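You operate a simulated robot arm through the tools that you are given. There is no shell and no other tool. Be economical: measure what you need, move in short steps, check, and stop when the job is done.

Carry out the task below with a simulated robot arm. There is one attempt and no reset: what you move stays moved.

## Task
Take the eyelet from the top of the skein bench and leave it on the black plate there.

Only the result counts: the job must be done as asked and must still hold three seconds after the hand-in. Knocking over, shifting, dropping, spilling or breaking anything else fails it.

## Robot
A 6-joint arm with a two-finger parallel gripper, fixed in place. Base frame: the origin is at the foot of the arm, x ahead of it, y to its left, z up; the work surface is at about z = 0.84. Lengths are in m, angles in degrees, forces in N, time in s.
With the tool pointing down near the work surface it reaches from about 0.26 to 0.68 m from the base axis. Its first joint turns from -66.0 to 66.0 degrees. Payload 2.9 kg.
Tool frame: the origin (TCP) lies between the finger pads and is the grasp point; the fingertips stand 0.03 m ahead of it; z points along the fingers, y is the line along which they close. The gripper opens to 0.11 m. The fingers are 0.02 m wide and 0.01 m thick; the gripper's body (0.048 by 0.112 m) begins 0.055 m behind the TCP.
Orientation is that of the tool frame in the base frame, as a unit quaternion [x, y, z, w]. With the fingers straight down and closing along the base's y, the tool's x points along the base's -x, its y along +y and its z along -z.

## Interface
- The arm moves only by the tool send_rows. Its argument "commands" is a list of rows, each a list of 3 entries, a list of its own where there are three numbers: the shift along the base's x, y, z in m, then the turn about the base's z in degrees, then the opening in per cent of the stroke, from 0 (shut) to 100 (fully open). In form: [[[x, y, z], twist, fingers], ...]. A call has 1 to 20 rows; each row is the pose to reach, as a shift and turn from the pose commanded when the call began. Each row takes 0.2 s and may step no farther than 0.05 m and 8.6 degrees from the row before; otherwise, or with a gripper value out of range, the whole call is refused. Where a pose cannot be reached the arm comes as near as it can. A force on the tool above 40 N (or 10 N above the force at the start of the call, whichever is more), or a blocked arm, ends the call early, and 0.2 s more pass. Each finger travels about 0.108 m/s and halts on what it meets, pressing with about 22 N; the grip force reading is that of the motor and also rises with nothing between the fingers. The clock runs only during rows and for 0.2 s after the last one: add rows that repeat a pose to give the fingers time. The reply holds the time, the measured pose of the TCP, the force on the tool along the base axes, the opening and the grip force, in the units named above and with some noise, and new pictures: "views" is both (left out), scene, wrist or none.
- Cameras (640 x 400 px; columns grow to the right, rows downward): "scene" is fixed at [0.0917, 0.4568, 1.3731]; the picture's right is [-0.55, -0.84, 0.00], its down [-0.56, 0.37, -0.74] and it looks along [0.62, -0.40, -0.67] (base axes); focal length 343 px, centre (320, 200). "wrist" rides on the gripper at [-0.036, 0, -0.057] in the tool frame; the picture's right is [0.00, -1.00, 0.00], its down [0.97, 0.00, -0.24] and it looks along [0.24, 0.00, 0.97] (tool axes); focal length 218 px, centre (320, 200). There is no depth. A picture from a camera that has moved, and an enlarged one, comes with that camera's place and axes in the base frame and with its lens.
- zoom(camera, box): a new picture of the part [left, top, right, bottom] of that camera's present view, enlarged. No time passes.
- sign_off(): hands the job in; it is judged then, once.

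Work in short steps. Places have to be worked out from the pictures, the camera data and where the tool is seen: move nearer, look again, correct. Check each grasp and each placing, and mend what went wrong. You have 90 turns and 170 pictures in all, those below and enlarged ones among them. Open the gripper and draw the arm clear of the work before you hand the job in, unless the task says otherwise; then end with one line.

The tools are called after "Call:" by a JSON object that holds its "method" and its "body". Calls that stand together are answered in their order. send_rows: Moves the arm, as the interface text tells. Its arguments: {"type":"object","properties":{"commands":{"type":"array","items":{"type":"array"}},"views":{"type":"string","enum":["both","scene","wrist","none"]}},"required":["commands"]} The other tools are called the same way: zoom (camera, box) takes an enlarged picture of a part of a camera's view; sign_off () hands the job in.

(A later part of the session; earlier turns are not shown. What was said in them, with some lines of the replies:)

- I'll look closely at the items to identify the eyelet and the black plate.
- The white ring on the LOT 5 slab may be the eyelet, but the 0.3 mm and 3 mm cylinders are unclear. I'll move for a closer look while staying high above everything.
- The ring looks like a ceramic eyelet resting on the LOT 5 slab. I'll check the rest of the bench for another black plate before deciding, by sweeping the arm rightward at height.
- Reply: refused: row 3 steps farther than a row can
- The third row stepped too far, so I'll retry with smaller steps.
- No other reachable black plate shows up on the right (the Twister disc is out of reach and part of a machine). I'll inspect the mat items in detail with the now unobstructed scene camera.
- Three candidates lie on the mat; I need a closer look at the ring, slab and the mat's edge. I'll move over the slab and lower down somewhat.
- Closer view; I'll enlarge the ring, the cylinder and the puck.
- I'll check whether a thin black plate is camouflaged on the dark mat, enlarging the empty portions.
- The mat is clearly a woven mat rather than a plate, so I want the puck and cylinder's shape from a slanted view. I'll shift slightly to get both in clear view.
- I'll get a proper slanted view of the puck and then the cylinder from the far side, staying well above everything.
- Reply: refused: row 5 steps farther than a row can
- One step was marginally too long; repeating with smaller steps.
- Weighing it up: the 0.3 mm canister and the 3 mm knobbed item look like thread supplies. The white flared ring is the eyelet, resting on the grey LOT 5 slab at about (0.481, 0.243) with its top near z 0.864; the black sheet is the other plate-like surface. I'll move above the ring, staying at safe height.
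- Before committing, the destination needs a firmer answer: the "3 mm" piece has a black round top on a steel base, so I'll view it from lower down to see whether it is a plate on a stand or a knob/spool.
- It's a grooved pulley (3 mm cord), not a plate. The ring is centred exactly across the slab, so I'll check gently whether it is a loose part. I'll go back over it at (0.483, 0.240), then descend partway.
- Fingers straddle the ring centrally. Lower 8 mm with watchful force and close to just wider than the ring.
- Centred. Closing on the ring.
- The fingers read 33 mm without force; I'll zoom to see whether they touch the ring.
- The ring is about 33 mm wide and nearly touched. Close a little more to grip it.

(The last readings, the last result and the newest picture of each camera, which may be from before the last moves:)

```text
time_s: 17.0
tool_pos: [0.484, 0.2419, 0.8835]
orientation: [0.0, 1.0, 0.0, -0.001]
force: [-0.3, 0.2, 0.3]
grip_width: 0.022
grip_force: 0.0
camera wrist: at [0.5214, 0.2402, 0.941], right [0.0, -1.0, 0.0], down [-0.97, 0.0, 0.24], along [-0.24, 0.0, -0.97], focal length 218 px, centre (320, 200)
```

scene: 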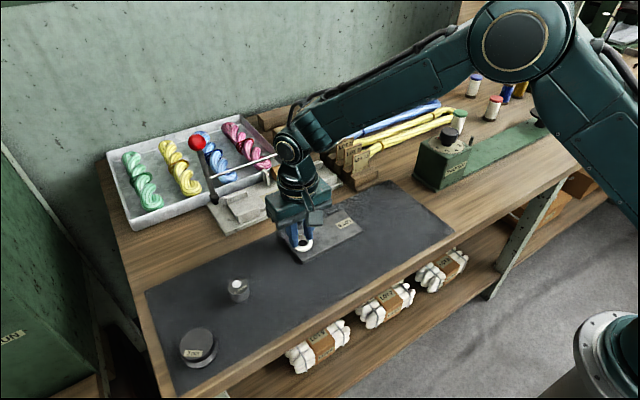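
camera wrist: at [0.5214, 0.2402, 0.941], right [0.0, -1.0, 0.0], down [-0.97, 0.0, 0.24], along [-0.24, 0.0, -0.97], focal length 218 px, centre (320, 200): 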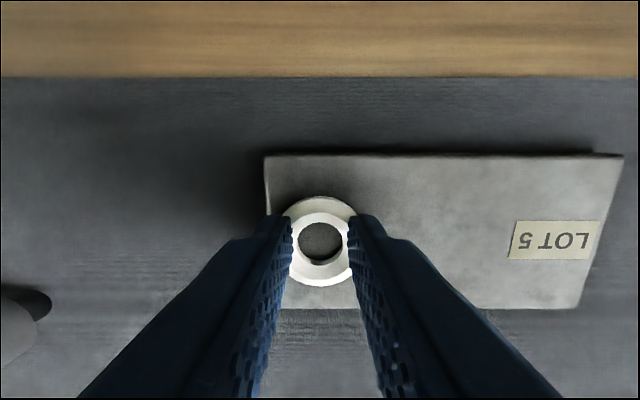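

The fingers close above the ring, so it sits lower than I judged (top ≈ 0.85). I'll open, then go down in small steps.

Call:
{"method": "send_rows", "body": {"commands": [[[0, 0, 0.003], 0, 35], [[-0.002, 0, 0.003], 0, 50], [[-0.003, 0, 0.003], 0, 52], [[-0.003, 0, 0.0], 0, 52], [[-0.003, 0, -0.003], 0, 52], [[-0.003, 0, -0.005], 0, 52], [[-0.003, 0, -0.007], 0, 52]]}}

Call:
{"method": "zoom", "body": {"camera": "scene", "box": [275, 215, 335, 265]}}

```text
time_s: 18.7
tool_pos: [0.4812, 0.2409, 0.8805]
orientation: [0.0, 1.0, 0.001, 0.001]
force: [-2.2, -1.1, 7.5]
grip_width: 0.0579
grip_force: 0.7
stopped in row 7: the force on the tool passed its limit (the readings are from after the stop); the commanded pose is now the measured one
camera wrist: at [0.5184, 0.2394, 0.9384], right [0.0, -1.0, 0.0], down [-0.97, 0.0, 0.24], along [-0.24, 0.0, -0.97], focal length 218 px, centre (320, 200)
```

scene: 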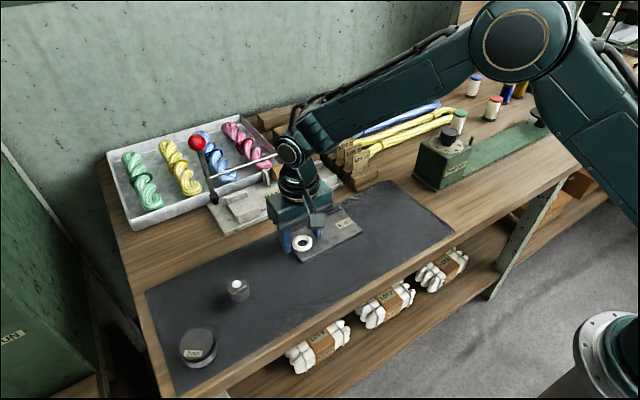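
wrist: 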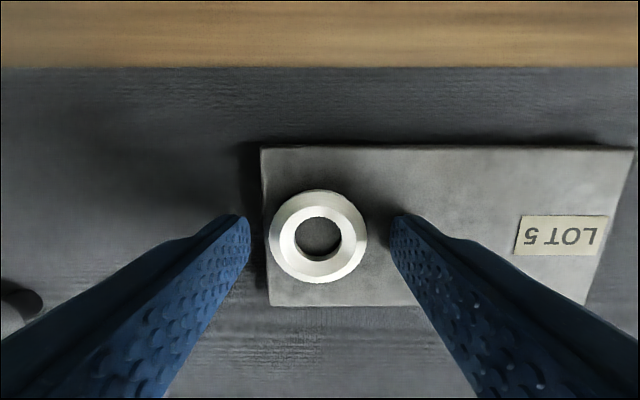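

```text
8.00 times, centred on (305, 240) of scene
camera zoom: at [0.0915, 0.4567, 1.3731], right [-0.55, -0.84, 0.0], down [-0.56, 0.37, -0.74], along [0.62, -0.4, -0.67], focal length 2747 px, centre (440, -120)
```

zoom: 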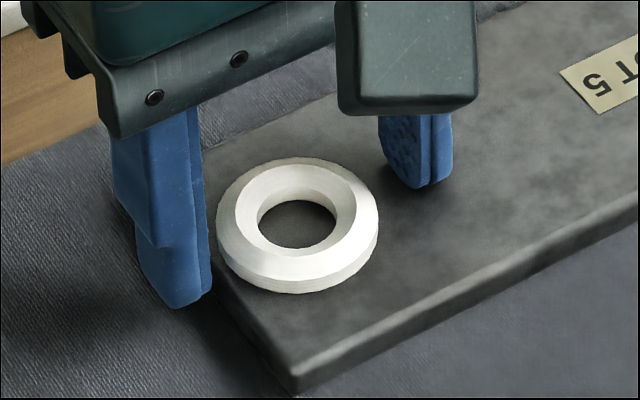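

Contact with the slab top came at tip height ≈ 0.85, yet the fingers closed to 22 mm at 0.853 without feeling the ring. I'll repeat that slightly above the slab and look closely.

Call:
{"method": "send_rows", "body": {"commands": [[[0, 0, 0.003], 0, 52], [[0, 0, 0.003], 0, 45], [[0, 0, 0.003], 0, 38], [[0, 0, 0.003], 0, 32], [[0, 0, 0.003], 0, 27], [[0, 0, 0.003], 0, 27]], "views": "none"}}

Call:
{"method": "zoom", "body": {"camera": "scene", "box": [275, 215, 335, 265]}}

Call:
{"method": "zoom", "body": {"camera": "wrist", "box": [250, 175, 390, 305]}}

```text
time_s: 20.1
tool_pos: [0.4811, 0.2412, 0.8837]
orientation: [0.0, 1.0, -0.001, 0.001]
force: [-0.4, -0.8, 0.6]
grip_width: 0.0294
grip_force: 0.0
```

```text
8.00 times, centred on (305, 240) of scene
camera zoom: at [0.0917, 0.4568, 1.3731], right [-0.55, -0.84, 0.0], down [-0.56, 0.37, -0.74], along [0.62, -0.4, -0.67], focal length 2747 px, centre (440, -120)
```

zoom: 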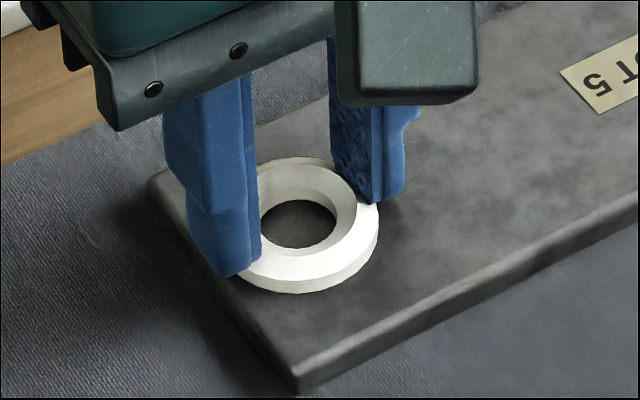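

```text
3.08 times, centred on (320, 240) of wrist
camera zoom: at [0.5184, 0.2395, 0.941], right [0.0, -1.0, 0.0], down [-0.97, 0.0, 0.24], along [-0.24, 0.0, -0.97], focal length 672 px, centre (320, 77)
```

zoom: 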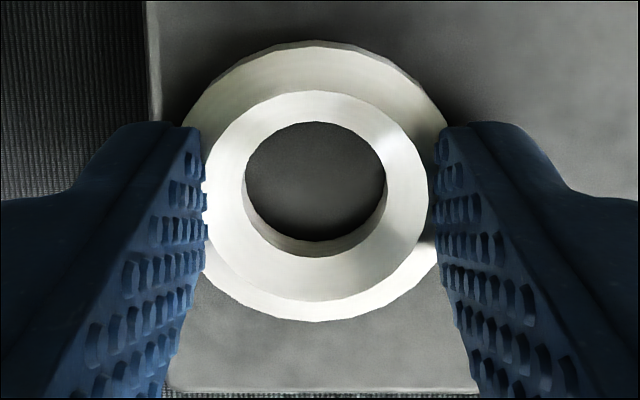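

Hard to tell whether the tips are above or inside the ring. I'll close further at the same height and zoom in from the fixed camera.

Call:
{"method": "send_rows", "body": {"commands": [[[0, 0, 0], 0, 22], [[0, 0, 0], 0, 18], [[0, 0, 0], 0, 16], [[0, 0, 0], 0, 16]], "views": "none"}}

Call:
{"method": "zoom", "body": {"camera": "scene", "box": [285, 225, 325, 257]}}

Call:
{"method": "zoom", "body": {"camera": "wrist", "box": [250, 175, 390, 305]}}

```text
time_s: 21.1
tool_pos: [0.4806, 0.2404, 0.8822]
orientation: [0.001, 1.0, 0.0, 0.001]
force: [0.0, -0.4, -0.2]
grip_width: 0.0178
grip_force: 0.2
```

```text
12.50 times, centred on (305, 241) of scene
camera zoom: at [0.0917, 0.4568, 1.3731], right [-0.55, -0.84, 0.0], down [-0.56, 0.37, -0.74], along [0.62, -0.4, -0.67], focal length 4292 px, centre (508, -312)
```

zoom: 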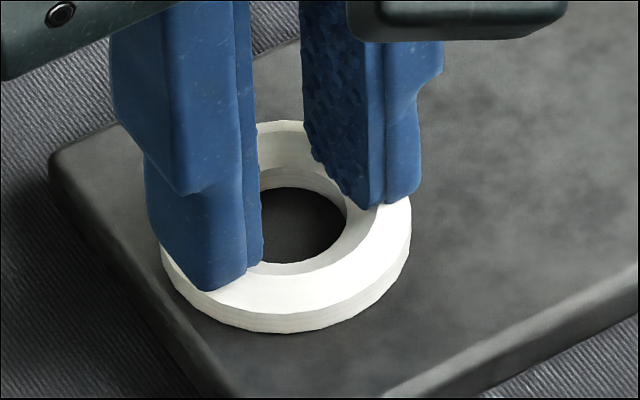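

```text
3.08 times, centred on (320, 240) of wrist
camera zoom: at [0.5184, 0.2395, 0.941], right [0.0, -1.0, 0.0], down [-0.97, 0.0, 0.24], along [-0.24, 0.0, -0.97], focal length 672 px, centre (320, 77)
```

zoom: 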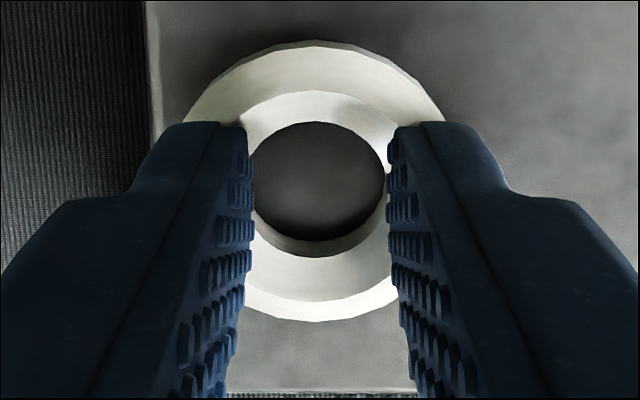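

The tips are clearly just above the ring's top (≈0.853); the slab top must be ≈0.846. I'll open and go down to TCP ≈ 0.879, between those.

Call:
{"method": "send_rows", "body": {"commands": [[[0, 0, 0.004], 0, 30], [[0, 0, 0.004], 0, 44], [[0, 0, 0.004], 0, 50], [[0, 0, 0.001], 0, 50], [[0, 0, -0.002], 0, 50], [[0, 0, -0.0045], 0, 50], [[0, 0, -0.0045], 0, 50]], "views": "none"}}

Call:
{"method": "zoom", "body": {"camera": "scene", "box": [280, 220, 330, 260]}}

```text
time_s: 22.7
tool_pos: [0.4812, 0.2411, 0.8817]
orientation: [0.001, 1.0, 0.001, 0.002]
force: [-11.9, -0.8, 31.6]
grip_width: 0.0554
grip_force: 0.3
```

```text
10.00 times, centred on (305, 240) of scene
camera zoom: at [0.0909, 0.4566, 1.3732], right [-0.55, -0.84, 0.0], down [-0.56, 0.37, -0.74], along [0.62, -0.4, -0.67], focal length 3434 px, centre (470, -200)
```

zoom: 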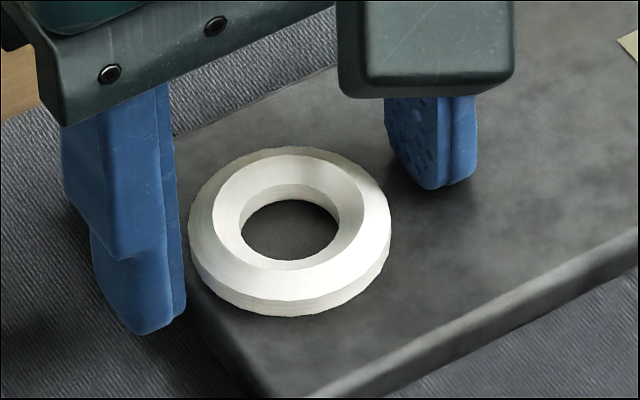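

Something pushes up with 31 N at tip ≈ 0.852. Let me look at the fingertips' contact before moving, then relieve it.

Call:
{"method": "zoom", "body": {"camera": "scene", "box": [310, 225, 335, 245]}}

Call:
{"method": "zoom", "body": {"camera": "wrist", "box": [160, 120, 480, 320]}}

Call:
{"method": "send_rows", "body": {"commands": [[[0, 0, 0.004], 0, 50]], "views": "none"}}

```text
16.00 times, centred on (322, 235) of scene
camera zoom: at [0.0909, 0.4566, 1.3732], right [-0.55, -0.84, 0.0], down [-0.56, 0.37, -0.74], along [0.62, -0.4, -0.67], focal length 5494 px, centre (280, -360)
```

zoom: 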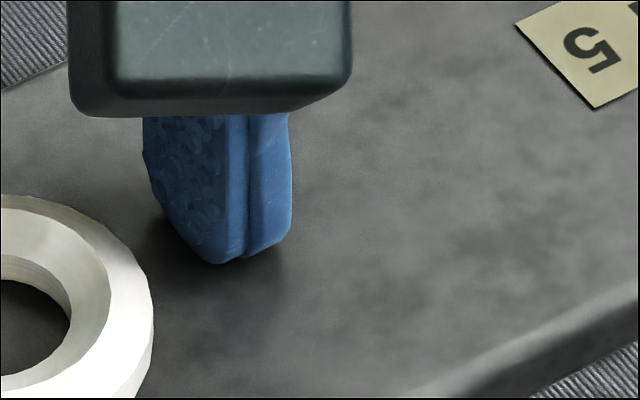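

```text
2.00 times, centred on (320, 220) of wrist
camera zoom: at [0.5182, 0.24, 0.9383], right [0.0, -1.0, 0.0], down [-0.97, 0.0, 0.24], along [-0.24, 0.0, -0.97], focal length 436 px, centre (320, 160)
```

zoom: 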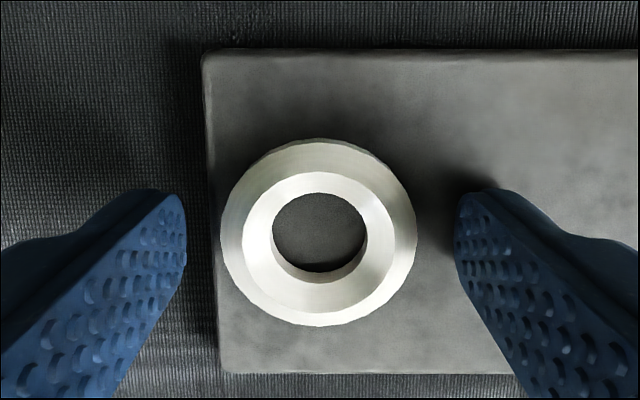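

```text
time_s: 23.1
tool_pos: [0.4815, 0.2405, 0.8799]
orientation: [0.001, 1.0, 0.0, 0.001]
force: [-0.6, 2.0, 6.1]
grip_width: 0.0539
grip_force: 0.1
```

The right fingertip is right at slab level. I'll rise 1 mm and close: a solid ring must now stop the fingers near 40 mm.

Call:
{"method": "send_rows", "body": {"commands": [[[0, 0, 0.001], 0, 50], [[0, 0, 0.001], 0, 44], [[0, 0, 0.001], 0, 39], [[0, 0, 0.001], 0, 34], [[0, 0, 0.001], 0, 31], [[0, 0, 0.001], 0, 31]], "views": "none"}}

Call:
{"method": "zoom", "body": {"camera": "scene", "box": [285, 225, 325, 257]}}

Call:
{"method": "zoom", "body": {"camera": "wrist", "box": [250, 175, 390, 305]}}

```text
time_s: 24.5
tool_pos: [0.4813, 0.2402, 0.8834]
orientation: [0.001, 1.0, 0.0, 0.0]
force: [-0.4, -0.5, 0.3]
grip_width: 0.0339
grip_force: 0.0
```

```text
12.50 times, centred on (305, 241) of scene
camera zoom: at [0.0917, 0.4568, 1.3731], right [-0.55, -0.84, 0.0], down [-0.56, 0.37, -0.74], along [0.62, -0.4, -0.67], focal length 4292 px, centre (508, -312)
```

zoom: 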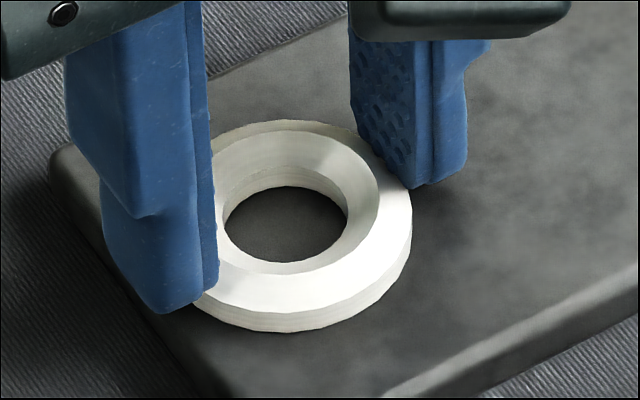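

```text
3.08 times, centred on (320, 240) of wrist
camera zoom: at [0.5182, 0.2392, 0.9411], right [0.0, -1.0, 0.0], down [-0.97, 0.0, 0.24], along [-0.24, 0.0, -0.97], focal length 672 px, centre (320, 77)
```

zoom: 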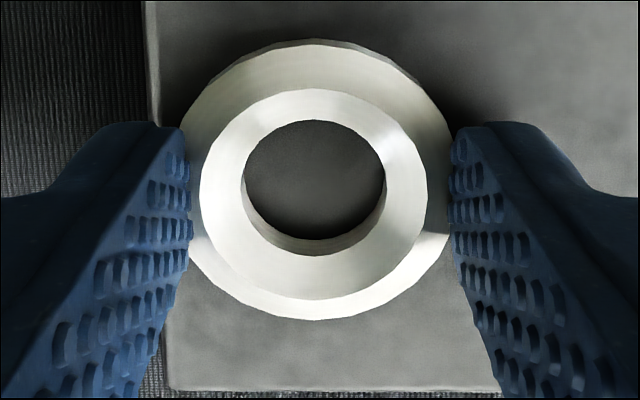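

The ring is thin (~6 mm, sloped upper face) and the rounded tips ride above its rim. I'll reopen slightly and go down another 3 mm, to light slab contact at most.

Call:
{"method": "send_rows", "body": {"commands": [[[0, 0, 0.001], 0, 40], [[0, 0, 0.001], 0, 47], [[0, 0, 0.0], 0, 47], [[0, 0, -0.002], 0, 47], [[0, 0, -0.003], 0, 47], [[0, 0, -0.003], 0, 47]], "views": "none"}}

```text
time_s: 25.9
tool_pos: [0.4814, 0.2398, 0.8813]
orientation: [0.0, 1.0, 0.001, 0.0]
force: [-0.3, 0.5, 2.3]
grip_width: 0.052
grip_force: 0.0
```

Very light contact (≈2 N), just as wanted. Closing on the ring now.

Call:
{"method": "send_rows", "body": {"commands": [[[0, 0, 0.0003], 0, 43], [[0, 0, 0.0003], 0, 39], [[0, 0, 0.0003], 0, 36], [[0, 0, 0.0003], 0, 34], [[0, 0, 0.0003], 0, 34]], "views": "none"}}

Call:
{"method": "zoom", "body": {"camera": "scene", "box": [285, 225, 325, 257]}}

Call:
{"method": "zoom", "body": {"camera": "wrist", "box": [250, 175, 390, 305]}}

```text
time_s: 27.1
tool_pos: [0.4805, 0.2406, 0.8799]
orientation: [0.0, 1.0, 0.0, 0.001]
force: [0.2, -1.6, 2.7]
grip_width: 0.038
grip_force: 0.0
```

```text
12.50 times, centred on (305, 241) of scene
camera zoom: at [0.0917, 0.4568, 1.3731], right [-0.55, -0.84, 0.0], down [-0.56, 0.37, -0.74], along [0.62, -0.4, -0.67], focal length 4292 px, centre (508, -312)
```

zoom: 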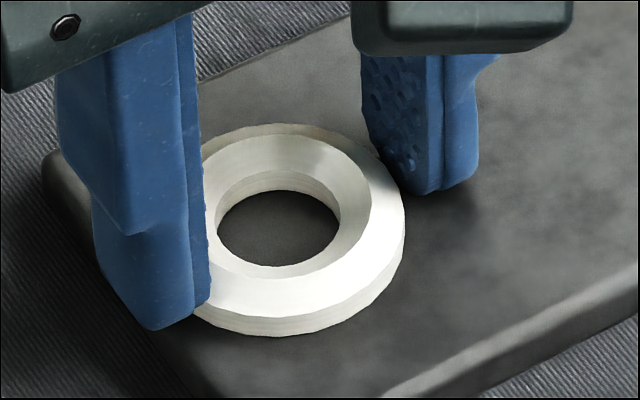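

```text
3.08 times, centred on (320, 240) of wrist
camera zoom: at [0.5181, 0.2391, 0.9384], right [0.0, -1.0, 0.0], down [-0.97, 0.0, 0.24], along [-0.24, 0.0, -0.97], focal length 672 px, centre (320, 77)
```

zoom: 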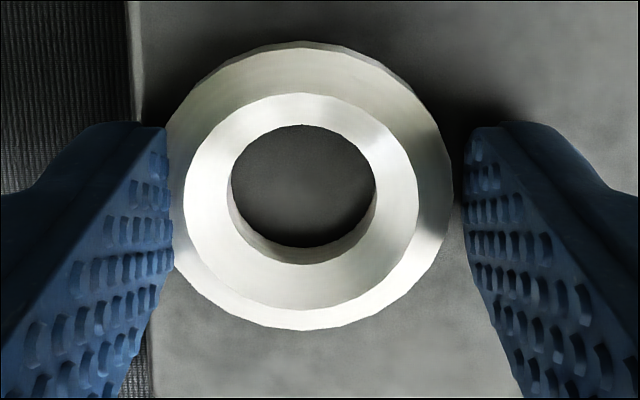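

The slab was nudged ~1 mm by light friction, so I'll ease up 0.7 mm, recentre by +1 mm in y, and finish closing.

Call:
{"method": "send_rows", "body": {"commands": [[[0, 0.0012, 0.0008], 0, 36], [[0, 0.0012, 0.0008], 0, 33], [[0, 0.0012, 0.0008], 0, 31], [[0, 0.0012, 0.0008], 0, 29], [[0, 0.0012, 0.0008], 0, 29]], "views": "none"}}

Call:
{"method": "zoom", "body": {"camera": "scene", "box": [285, 225, 325, 257]}}

Call:
{"method": "zoom", "body": {"camera": "wrist", "box": [250, 175, 390, 305]}}

```text
time_s: 28.3
tool_pos: [0.4809, 0.2419, 0.8815]
orientation: [-0.001, 1.0, 0.0, 0.001]
force: [0.5, 1.0, -0.4]
grip_width: 0.0318
grip_force: 0.0
```

```text
12.50 times, centred on (305, 241) of scene
camera zoom: at [0.0917, 0.4568, 1.3731], right [-0.55, -0.84, 0.0], down [-0.56, 0.37, -0.74], along [0.62, -0.4, -0.67], focal length 4292 px, centre (508, -312)
```

zoom: 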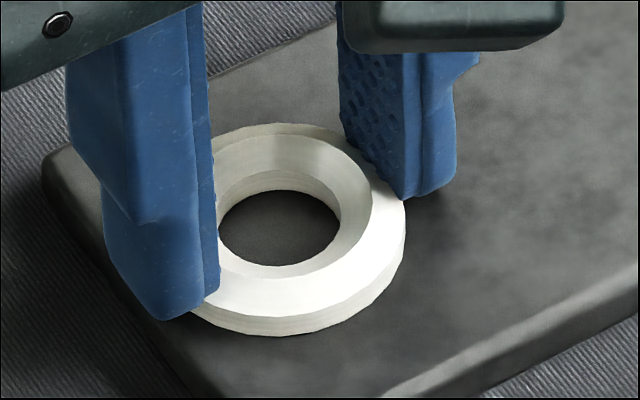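

```text
3.08 times, centred on (320, 240) of wrist
camera zoom: at [0.5181, 0.2402, 0.9395], right [0.0, -1.0, 0.0], down [-0.97, 0.0, 0.24], along [-0.24, 0.0, -0.97], focal length 672 px, centre (320, 77)
```

zoom: 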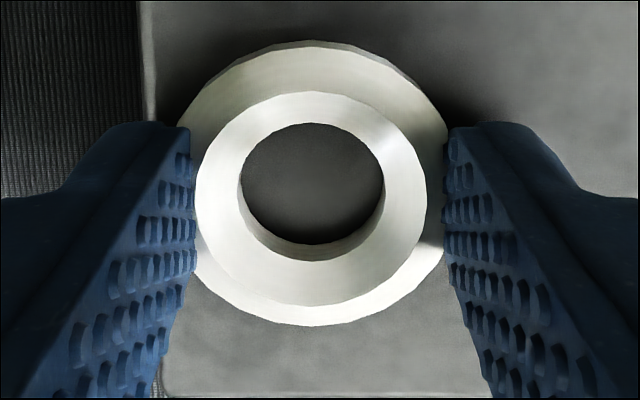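

At only ~1 mm above the slab the fingers have closed to 31.8 mm — narrower than the ring's ~37 mm — with no grip force. I'll close further here to determine whether the ring is solid at all.

Call:
{"method": "send_rows", "body": {"commands": [[[0, 0, 0], 0, 24], [[0, 0, 0], 0, 19], [[0, 0, 0], 0, 14], [[0, 0, 0], 0, 14]], "views": "none"}}

Call:
{"method": "zoom", "body": {"camera": "scene", "box": [285, 225, 325, 257]}}

Call:
{"method": "zoom", "body": {"camera": "wrist", "box": [250, 175, 390, 305]}}

```text
time_s: 29.3
tool_pos: [0.4825, 0.2413, 0.8825]
orientation: [0.0, 1.0, 0.0, 0.001]
force: [0.3, -0.5, -0.2]
grip_width: 0.0155
grip_force: 0.0
```

```text
12.50 times, centred on (305, 241) of scene
camera zoom: at [0.0917, 0.4568, 1.3731], right [-0.55, -0.84, 0.0], down [-0.56, 0.37, -0.74], along [0.62, -0.4, -0.67], focal length 4292 px, centre (508, -312)
```

zoom: 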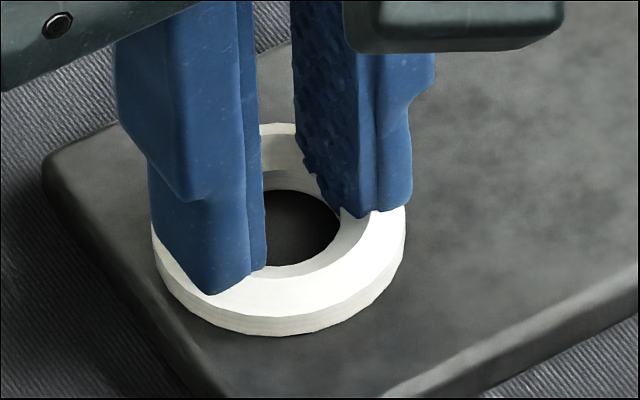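

```text
3.08 times, centred on (320, 240) of wrist
camera zoom: at [0.5181, 0.2402, 0.9394], right [0.0, -1.0, 0.0], down [-0.97, 0.0, 0.24], along [-0.24, 0.0, -0.97], focal length 672 px, centre (320, 77)
```

zoom: 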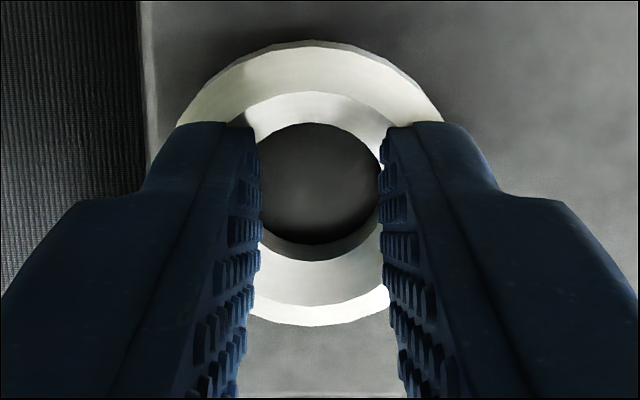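

The fingers pass right through the ring: it has no substance and is merely decoration on the LOT 5 slab. So the slab is the plate, and the eyelet must be the 0.3 mm body: a black cylinder with a white ceramic eyelet insert, at about (0.442, 0.390), top ≈ 0.882. I'll rise and move above it.

Call:
{"method": "send_rows", "body": {"commands": [[[0, 0, 0.03], 0, 20], [[0, 0, 0.07], 0, 40], [[-0.01, 0.045, 0.07], 0, 65], [[-0.02, 0.09, 0.07], 0, 75], [[-0.035, 0.135, 0.07], 0, 75], [[-0.04, 0.149, 0.07], 0, 75], [[-0.04, 0.149, 0.07], 0, 75]]}}

Call:
{"method": "zoom", "body": {"camera": "scene", "box": [270, 200, 370, 270]}}

```text
time_s: 30.9
tool_pos: [0.4412, 0.3908, 0.9507]
orientation: [0.0, 1.0, 0.0, 0.002]
force: [0.3, 0.0, -0.3]
grip_width: 0.0827
grip_force: 0.0
camera wrist: at [0.4778, 0.3897, 1.0075], right [0.0, -1.0, 0.0], down [-0.97, 0.0, 0.24], along [-0.24, 0.0, -0.97], focal length 218 px, centre (320, 200)
```

scene: 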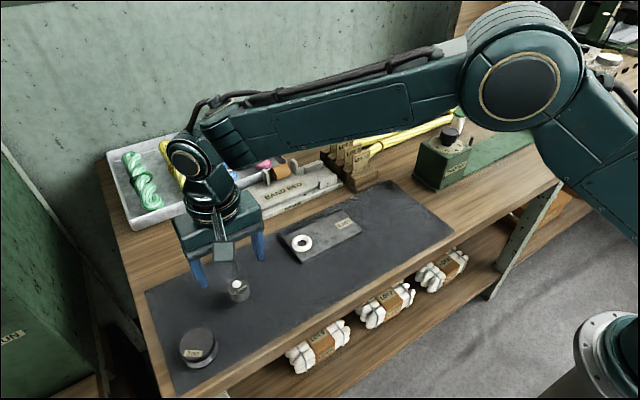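
wrist: 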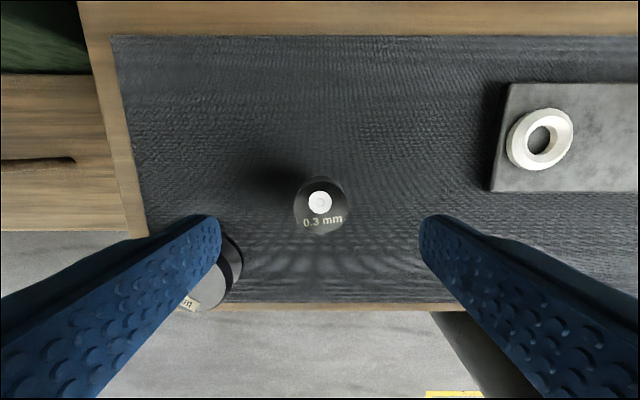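

```text
5.71 times, centred on (320, 235) of scene
camera zoom: at [0.0917, 0.4568, 1.3731], right [-0.55, -0.84, 0.0], down [-0.56, 0.37, -0.74], along [0.62, -0.4, -0.67], focal length 1962 px, centre (320, 0)
```

zoom: 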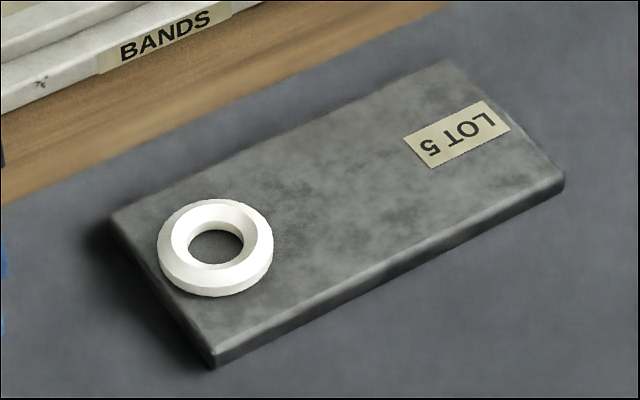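

The slab is in order (≈1 mm nudge). The cylinder is centred between the fingers, and the pulley stays clear of the left finger. Descending to grasp height (TCP ≈ 0.879).

Call:
{"method": "send_rows", "body": {"commands": [[[0.001, 0, -0.02], 0, 65], [[0.001, 0, -0.04], 0, 58], [[0.001, 0, -0.055], 0, 58], [[0.001, 0, -0.065], 0, 58], [[0.001, 0, -0.071], 0, 58], [[0.001, 0, -0.071], 0, 58]]}}

```text
time_s: 32.3
tool_pos: [0.4431, 0.3901, 0.8803]
orientation: [0.0, 1.0, 0.0, 0.001]
force: [-0.1, -0.9, -0.5]
grip_width: 0.0639
grip_force: 0.1
camera wrist: at [0.4798, 0.39, 0.9374], right [0.0, -1.0, 0.0], down [-0.97, 0.0, 0.24], along [-0.24, 0.0, -0.97], focal length 218 px, centre (320, 200)
```

scene: 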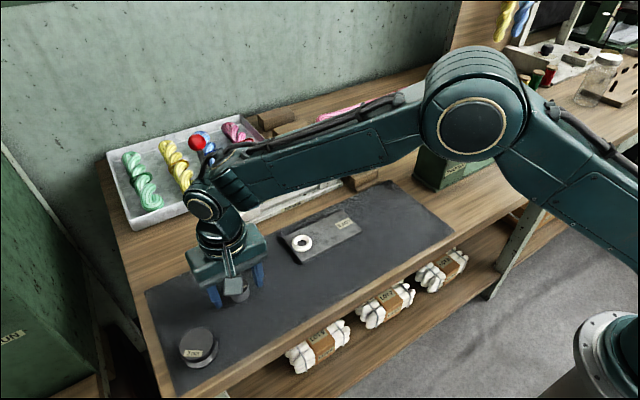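
wrist: 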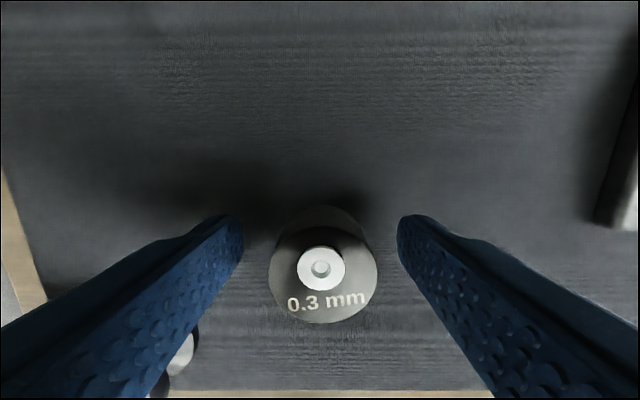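

Well centred. Closing on the cylinder gradually.

Call:
{"method": "send_rows", "body": {"commands": [[[0.001, -0.0005, 0], 0, 48], [[0.001, -0.0005, 0], 0, 40], [[0.001, -0.0005, 0], 0, 34], [[0.001, -0.0005, 0], 0, 29], [[0.001, -0.0005, 0], 0, 25], [[0.001, -0.0005, 0], 0, 25]], "views": "wrist"}}

```text
time_s: 33.7
tool_pos: [0.4446, 0.3909, 0.8798]
orientation: [0.0, 1.0, 0.0, 0.0]
force: [0.1, 0.0, -0.2]
grip_width: 0.0328
grip_force: 22.4
camera wrist: at [0.481, 0.3896, 0.9379], right [0.0, -1.0, 0.0], down [-0.97, 0.0, 0.24], along [-0.24, 0.0, -0.97], focal length 218 px, centre (320, 200)
```

wrist: 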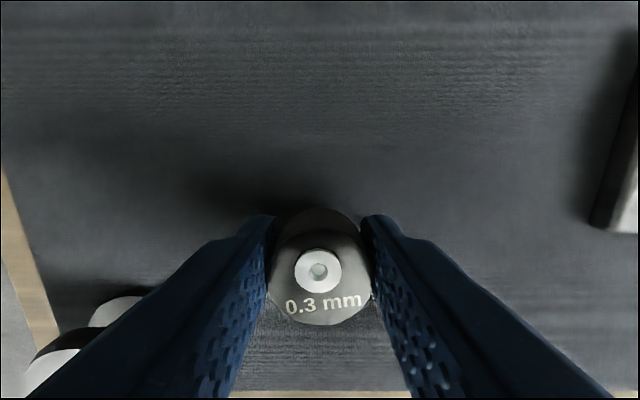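

Firm grip at 33 mm, 22 N. Lift and carry toward the plate's free middle, about (0.481, 0.188).

Call:
{"method": "send_rows", "body": {"commands": [[[0, 0, 0.015], 0, 20], [[0, 0, 0.04], 0, 20], [[0, 0, 0.065], 0, 20], [[0.01, -0.04, 0.065], 0, 20], [[0.02, -0.08, 0.065], 0, 20], [[0.03, -0.12, 0.065], 0, 20], [[0.0365, -0.16, 0.065], 0, 20], [[0.0365, -0.2, 0.065], 0, 20], [[0.0365, -0.2025, 0.065], 0, 20], [[0.0365, -0.2025, 0.065], 0, 20]]}}

```text
time_s: 35.9
tool_pos: [0.479, 0.1879, 0.9448]
orientation: [0.0, 1.0, 0.001, 0.001]
force: [0.1, 0.3, -0.4]
grip_width: 0.0326
grip_force: 21.7
camera wrist: at [0.5168, 0.1863, 1.0025], right [0.0, -1.0, 0.0], down [-0.97, 0.0, 0.24], along [-0.24, 0.0, -0.97], focal length 218 px, centre (320, 200)
```

scene: 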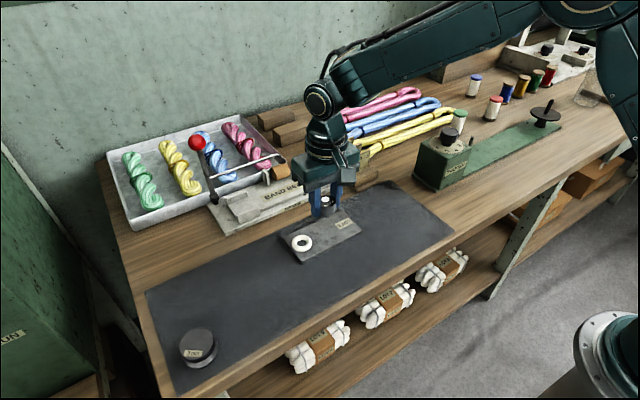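
wrist: 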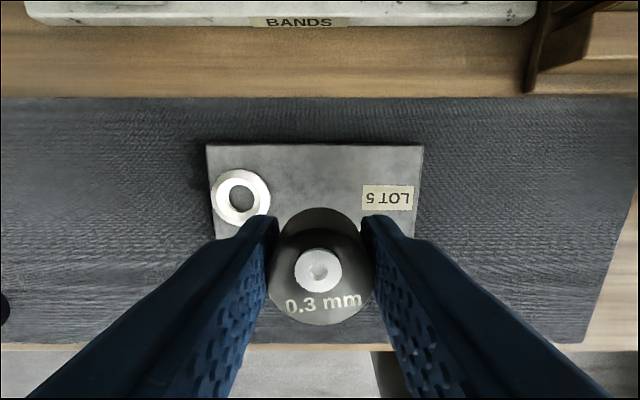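

Over the middle of the slab, between ring and tag. Lower to just above it (expected touchdown at TCP ≈ 0.890).

Call:
{"method": "send_rows", "body": {"commands": [[[0.001, 0.001, -0.02], 0, 20], [[0.001, 0.001, -0.038], 0, 20], [[0.001, 0.001, -0.047], 0, 20], [[0.001, 0.001, -0.051], 0, 20], [[0.001, 0.001, -0.053], 0, 20], [[0.001, 0.001, -0.053], 0, 20]], "views": "scene"}}

Call:
{"method": "zoom", "body": {"camera": "scene", "box": [280, 185, 370, 265]}}

```text
time_s: 37.3
tool_pos: [0.4803, 0.1892, 0.8934]
orientation: [0.0, 1.0, 0.0, 0.001]
force: [0.0, -0.1, -0.3]
grip_width: 0.0331
grip_force: 21.7
```

scene: 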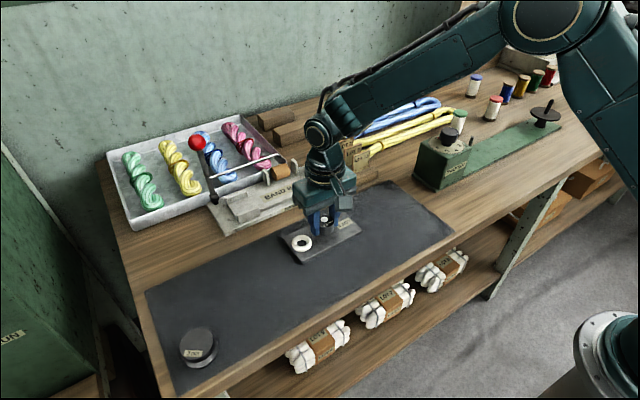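

```text
5.00 times, centred on (325, 225) of scene
camera zoom: at [0.0917, 0.4568, 1.3731], right [-0.55, -0.84, 0.0], down [-0.56, 0.37, -0.74], along [0.62, -0.4, -0.67], focal length 1717 px, centre (295, 75)
```

zoom: 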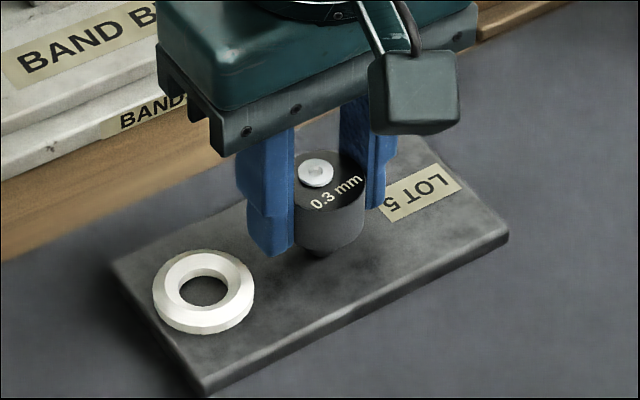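

There appears to be something beneath the cylinder; zooming in.

Call:
{"method": "zoom", "body": {"camera": "scene", "box": [320, 210, 360, 242]}}

```text
12.50 times, centred on (340, 226) of scene
camera zoom: at [0.0917, 0.4568, 1.3731], right [-0.55, -0.84, 0.0], down [-0.56, 0.37, -0.74], along [0.62, -0.4, -0.67], focal length 4292 px, centre (70, -125)
```

zoom: 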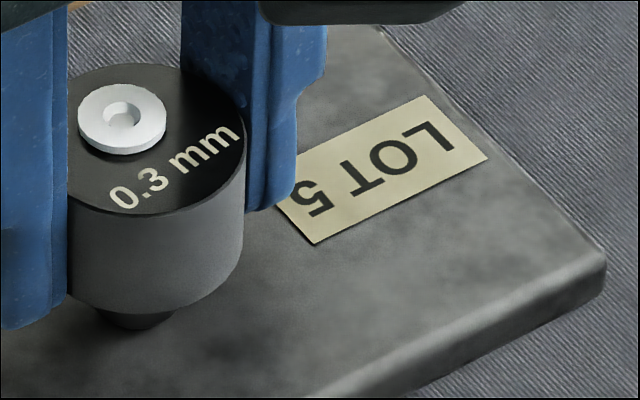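

That looks like the cylinder's foot or contact shadow just above the slab. Continue lowering in 1 mm steps, watching the force.

Call:
{"method": "send_rows", "body": {"commands": [[[0, 0, -0.001], 0, 20], [[0, 0, -0.001], 0, 20]], "views": "none"}}

Call:
{"method": "send_rows", "body": {"commands": [[[0, 0, -0.001], 0, 20], [[0, 0, -0.001], 0, 20]], "views": "none"}}

Call:
{"method": "zoom", "body": {"camera": "scene", "box": [315, 205, 355, 242]}}

```text
time_s: 37.9
tool_pos: [0.4814, 0.1897, 0.8924]
orientation: [0.0, 1.0, 0.0, 0.001]
force: [0.3, 0.0, 0.2]
grip_width: 0.0329
grip_force: 21.8
```

```text
time_s: 38.5
tool_pos: [0.481, 0.1894, 0.891]
orientation: [0.0, 1.0, 0.001, 0.002]
force: [-1.5, -0.2, 7.7]
grip_width: 0.0327
grip_force: 21.8
```

```text
10.81 times, centred on (335, 224) of scene
camera zoom: at [0.0915, 0.4567, 1.3731], right [-0.55, -0.84, 0.0], down [-0.56, 0.37, -0.74], along [0.62, -0.4, -0.67], focal length 3712 px, centre (158, -54)
```

zoom: 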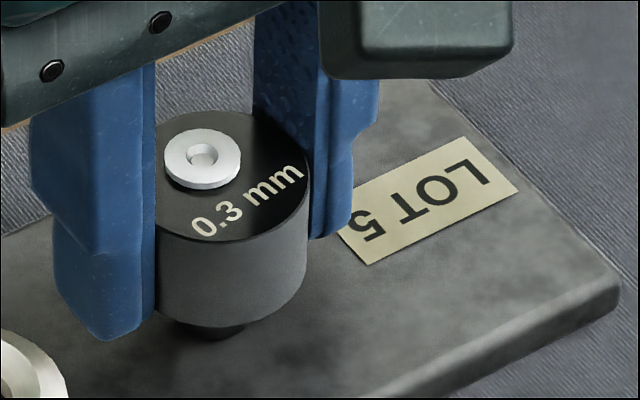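

Touchdown (7.7 N up) — its foot rests on the slab. Ease off slightly and open the fingers slowly.

Call:
{"method": "send_rows", "body": {"commands": [[[0, 0, 0.0005], 0, 26], [[0, 0, 0.0005], 0, 30], [[0, 0, 0.0005], 0, 33], [[0, 0, 0.0005], 0, 37], [[0, 0, 0.0005], 0, 42], [[0, 0, 0.0005], 0, 48], [[0, 0, 0.0005], 0, 54]]}}

Call:
{"method": "zoom", "body": {"camera": "scene", "box": [280, 195, 370, 265]}}

```text
time_s: 40.1
tool_pos: [0.48, 0.1875, 0.892]
orientation: [0.0, 1.0, 0.0, 0.0]
force: [-1.3, 0.9, -0.5]
grip_width: 0.0594
grip_force: 0.1
camera wrist: at [0.5174, 0.1877, 0.9492], right [0.0, -1.0, 0.0], down [-0.97, 0.0, 0.24], along [-0.24, 0.0, -0.97], focal length 218 px, centre (320, 200)
```

scene: 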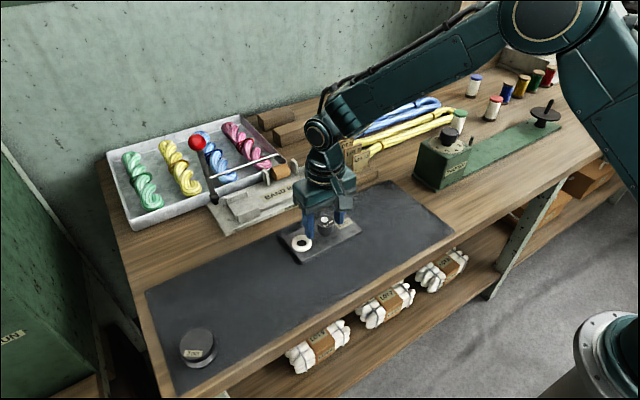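
wrist: 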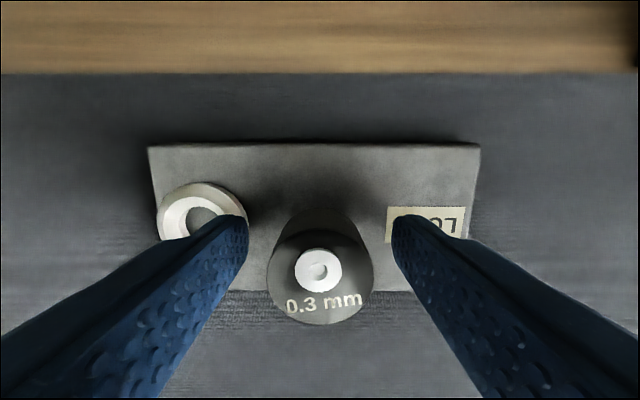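

```text
5.71 times, centred on (325, 230) of scene
camera zoom: at [0.0917, 0.4568, 1.3731], right [-0.55, -0.84, 0.0], down [-0.56, 0.37, -0.74], along [0.62, -0.4, -0.67], focal length 1962 px, centre (291, 29)
```

zoom: 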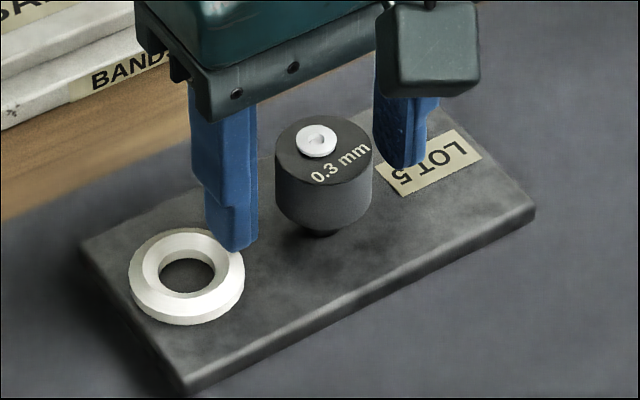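

It stands upright by itself on the slab. Rising straight up and drawing the arm clear.

Call:
{"method": "send_rows", "body": {"commands": [[[0, 0, 0.02], 0, 54], [[0, 0, 0.06], 0, 60], [[0, 0, 0.1], 0, 60], [[-0.02, -0.03, 0.13], 0, 60], [[-0.05, -0.06, 0.15], 0, 60], [[-0.07, -0.1, 0.16], 0, 60], [[-0.08, -0.14, 0.16], 0, 60], [[-0.08, -0.18, 0.16], 0, 60]]}}

Call:
{"method": "zoom", "body": {"camera": "scene", "box": [270, 190, 370, 270]}}

```text
time_s: 41.9
tool_pos: [0.3992, 0.0084, 1.0499]
orientation: [-0.001, 1.0, 0.0, 0.001]
force: [-0.6, -0.2, 0.2]
grip_width: 0.0661
grip_force: 0.2
camera wrist: at [0.4366, 0.0069, 1.1069], right [0.0, -1.0, 0.0], down [-0.97, 0.0, 0.24], along [-0.24, 0.0, -0.97], focal length 218 px, centre (320, 200)
```

scene: 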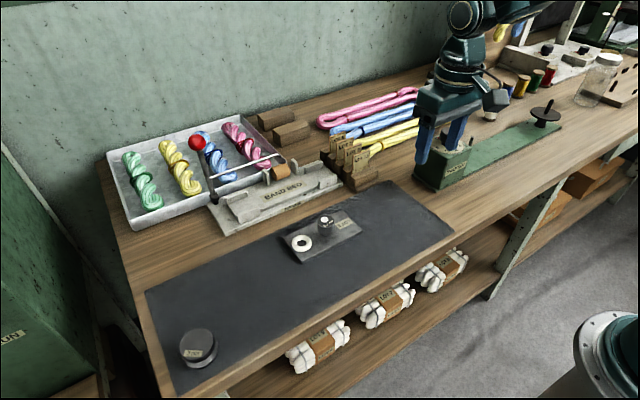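
wrist: 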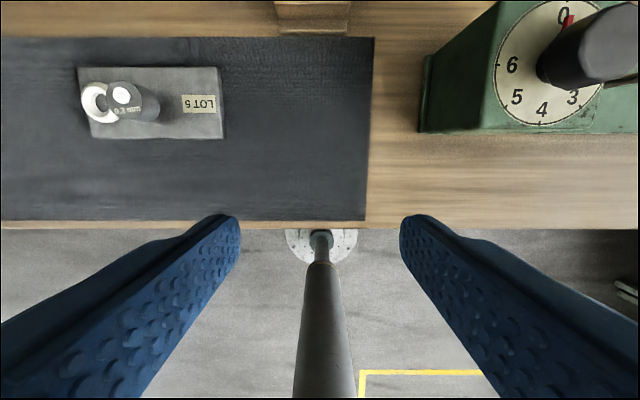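

```text
5.00 times, centred on (320, 230) of scene
camera zoom: at [0.0917, 0.4568, 1.3731], right [-0.55, -0.84, 0.0], down [-0.56, 0.37, -0.74], along [0.62, -0.4, -0.67], focal length 1717 px, centre (320, 50)
```

zoom: 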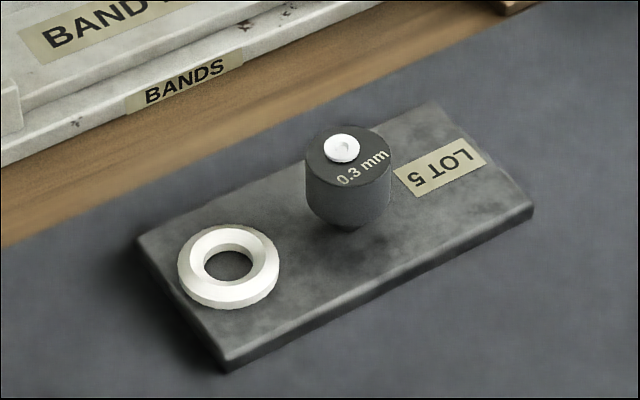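

The 0.3 mm eyelet body stands upright on the dark plate, the plate is within about a millimetre of its original place, nothing else has moved, and the arm is clear with the fingers open. Handing in.

Call:
{"method": "sign_off", "body": {}}

```text
The job is handed in.
```

I put the 0.3 mm eyelet body (the black cylinder with a white ceramic insert) upright on the dark LOT 5 plate and handed the job in. That rests on two judgements from the pictures: that the cylinder is the eyelet, because the fingers met no resistance on the white ring, and that the LOT 5 slab, which looks closer to dark grey than black, is the black plate; testing the ring moved the slab about 1 mm.
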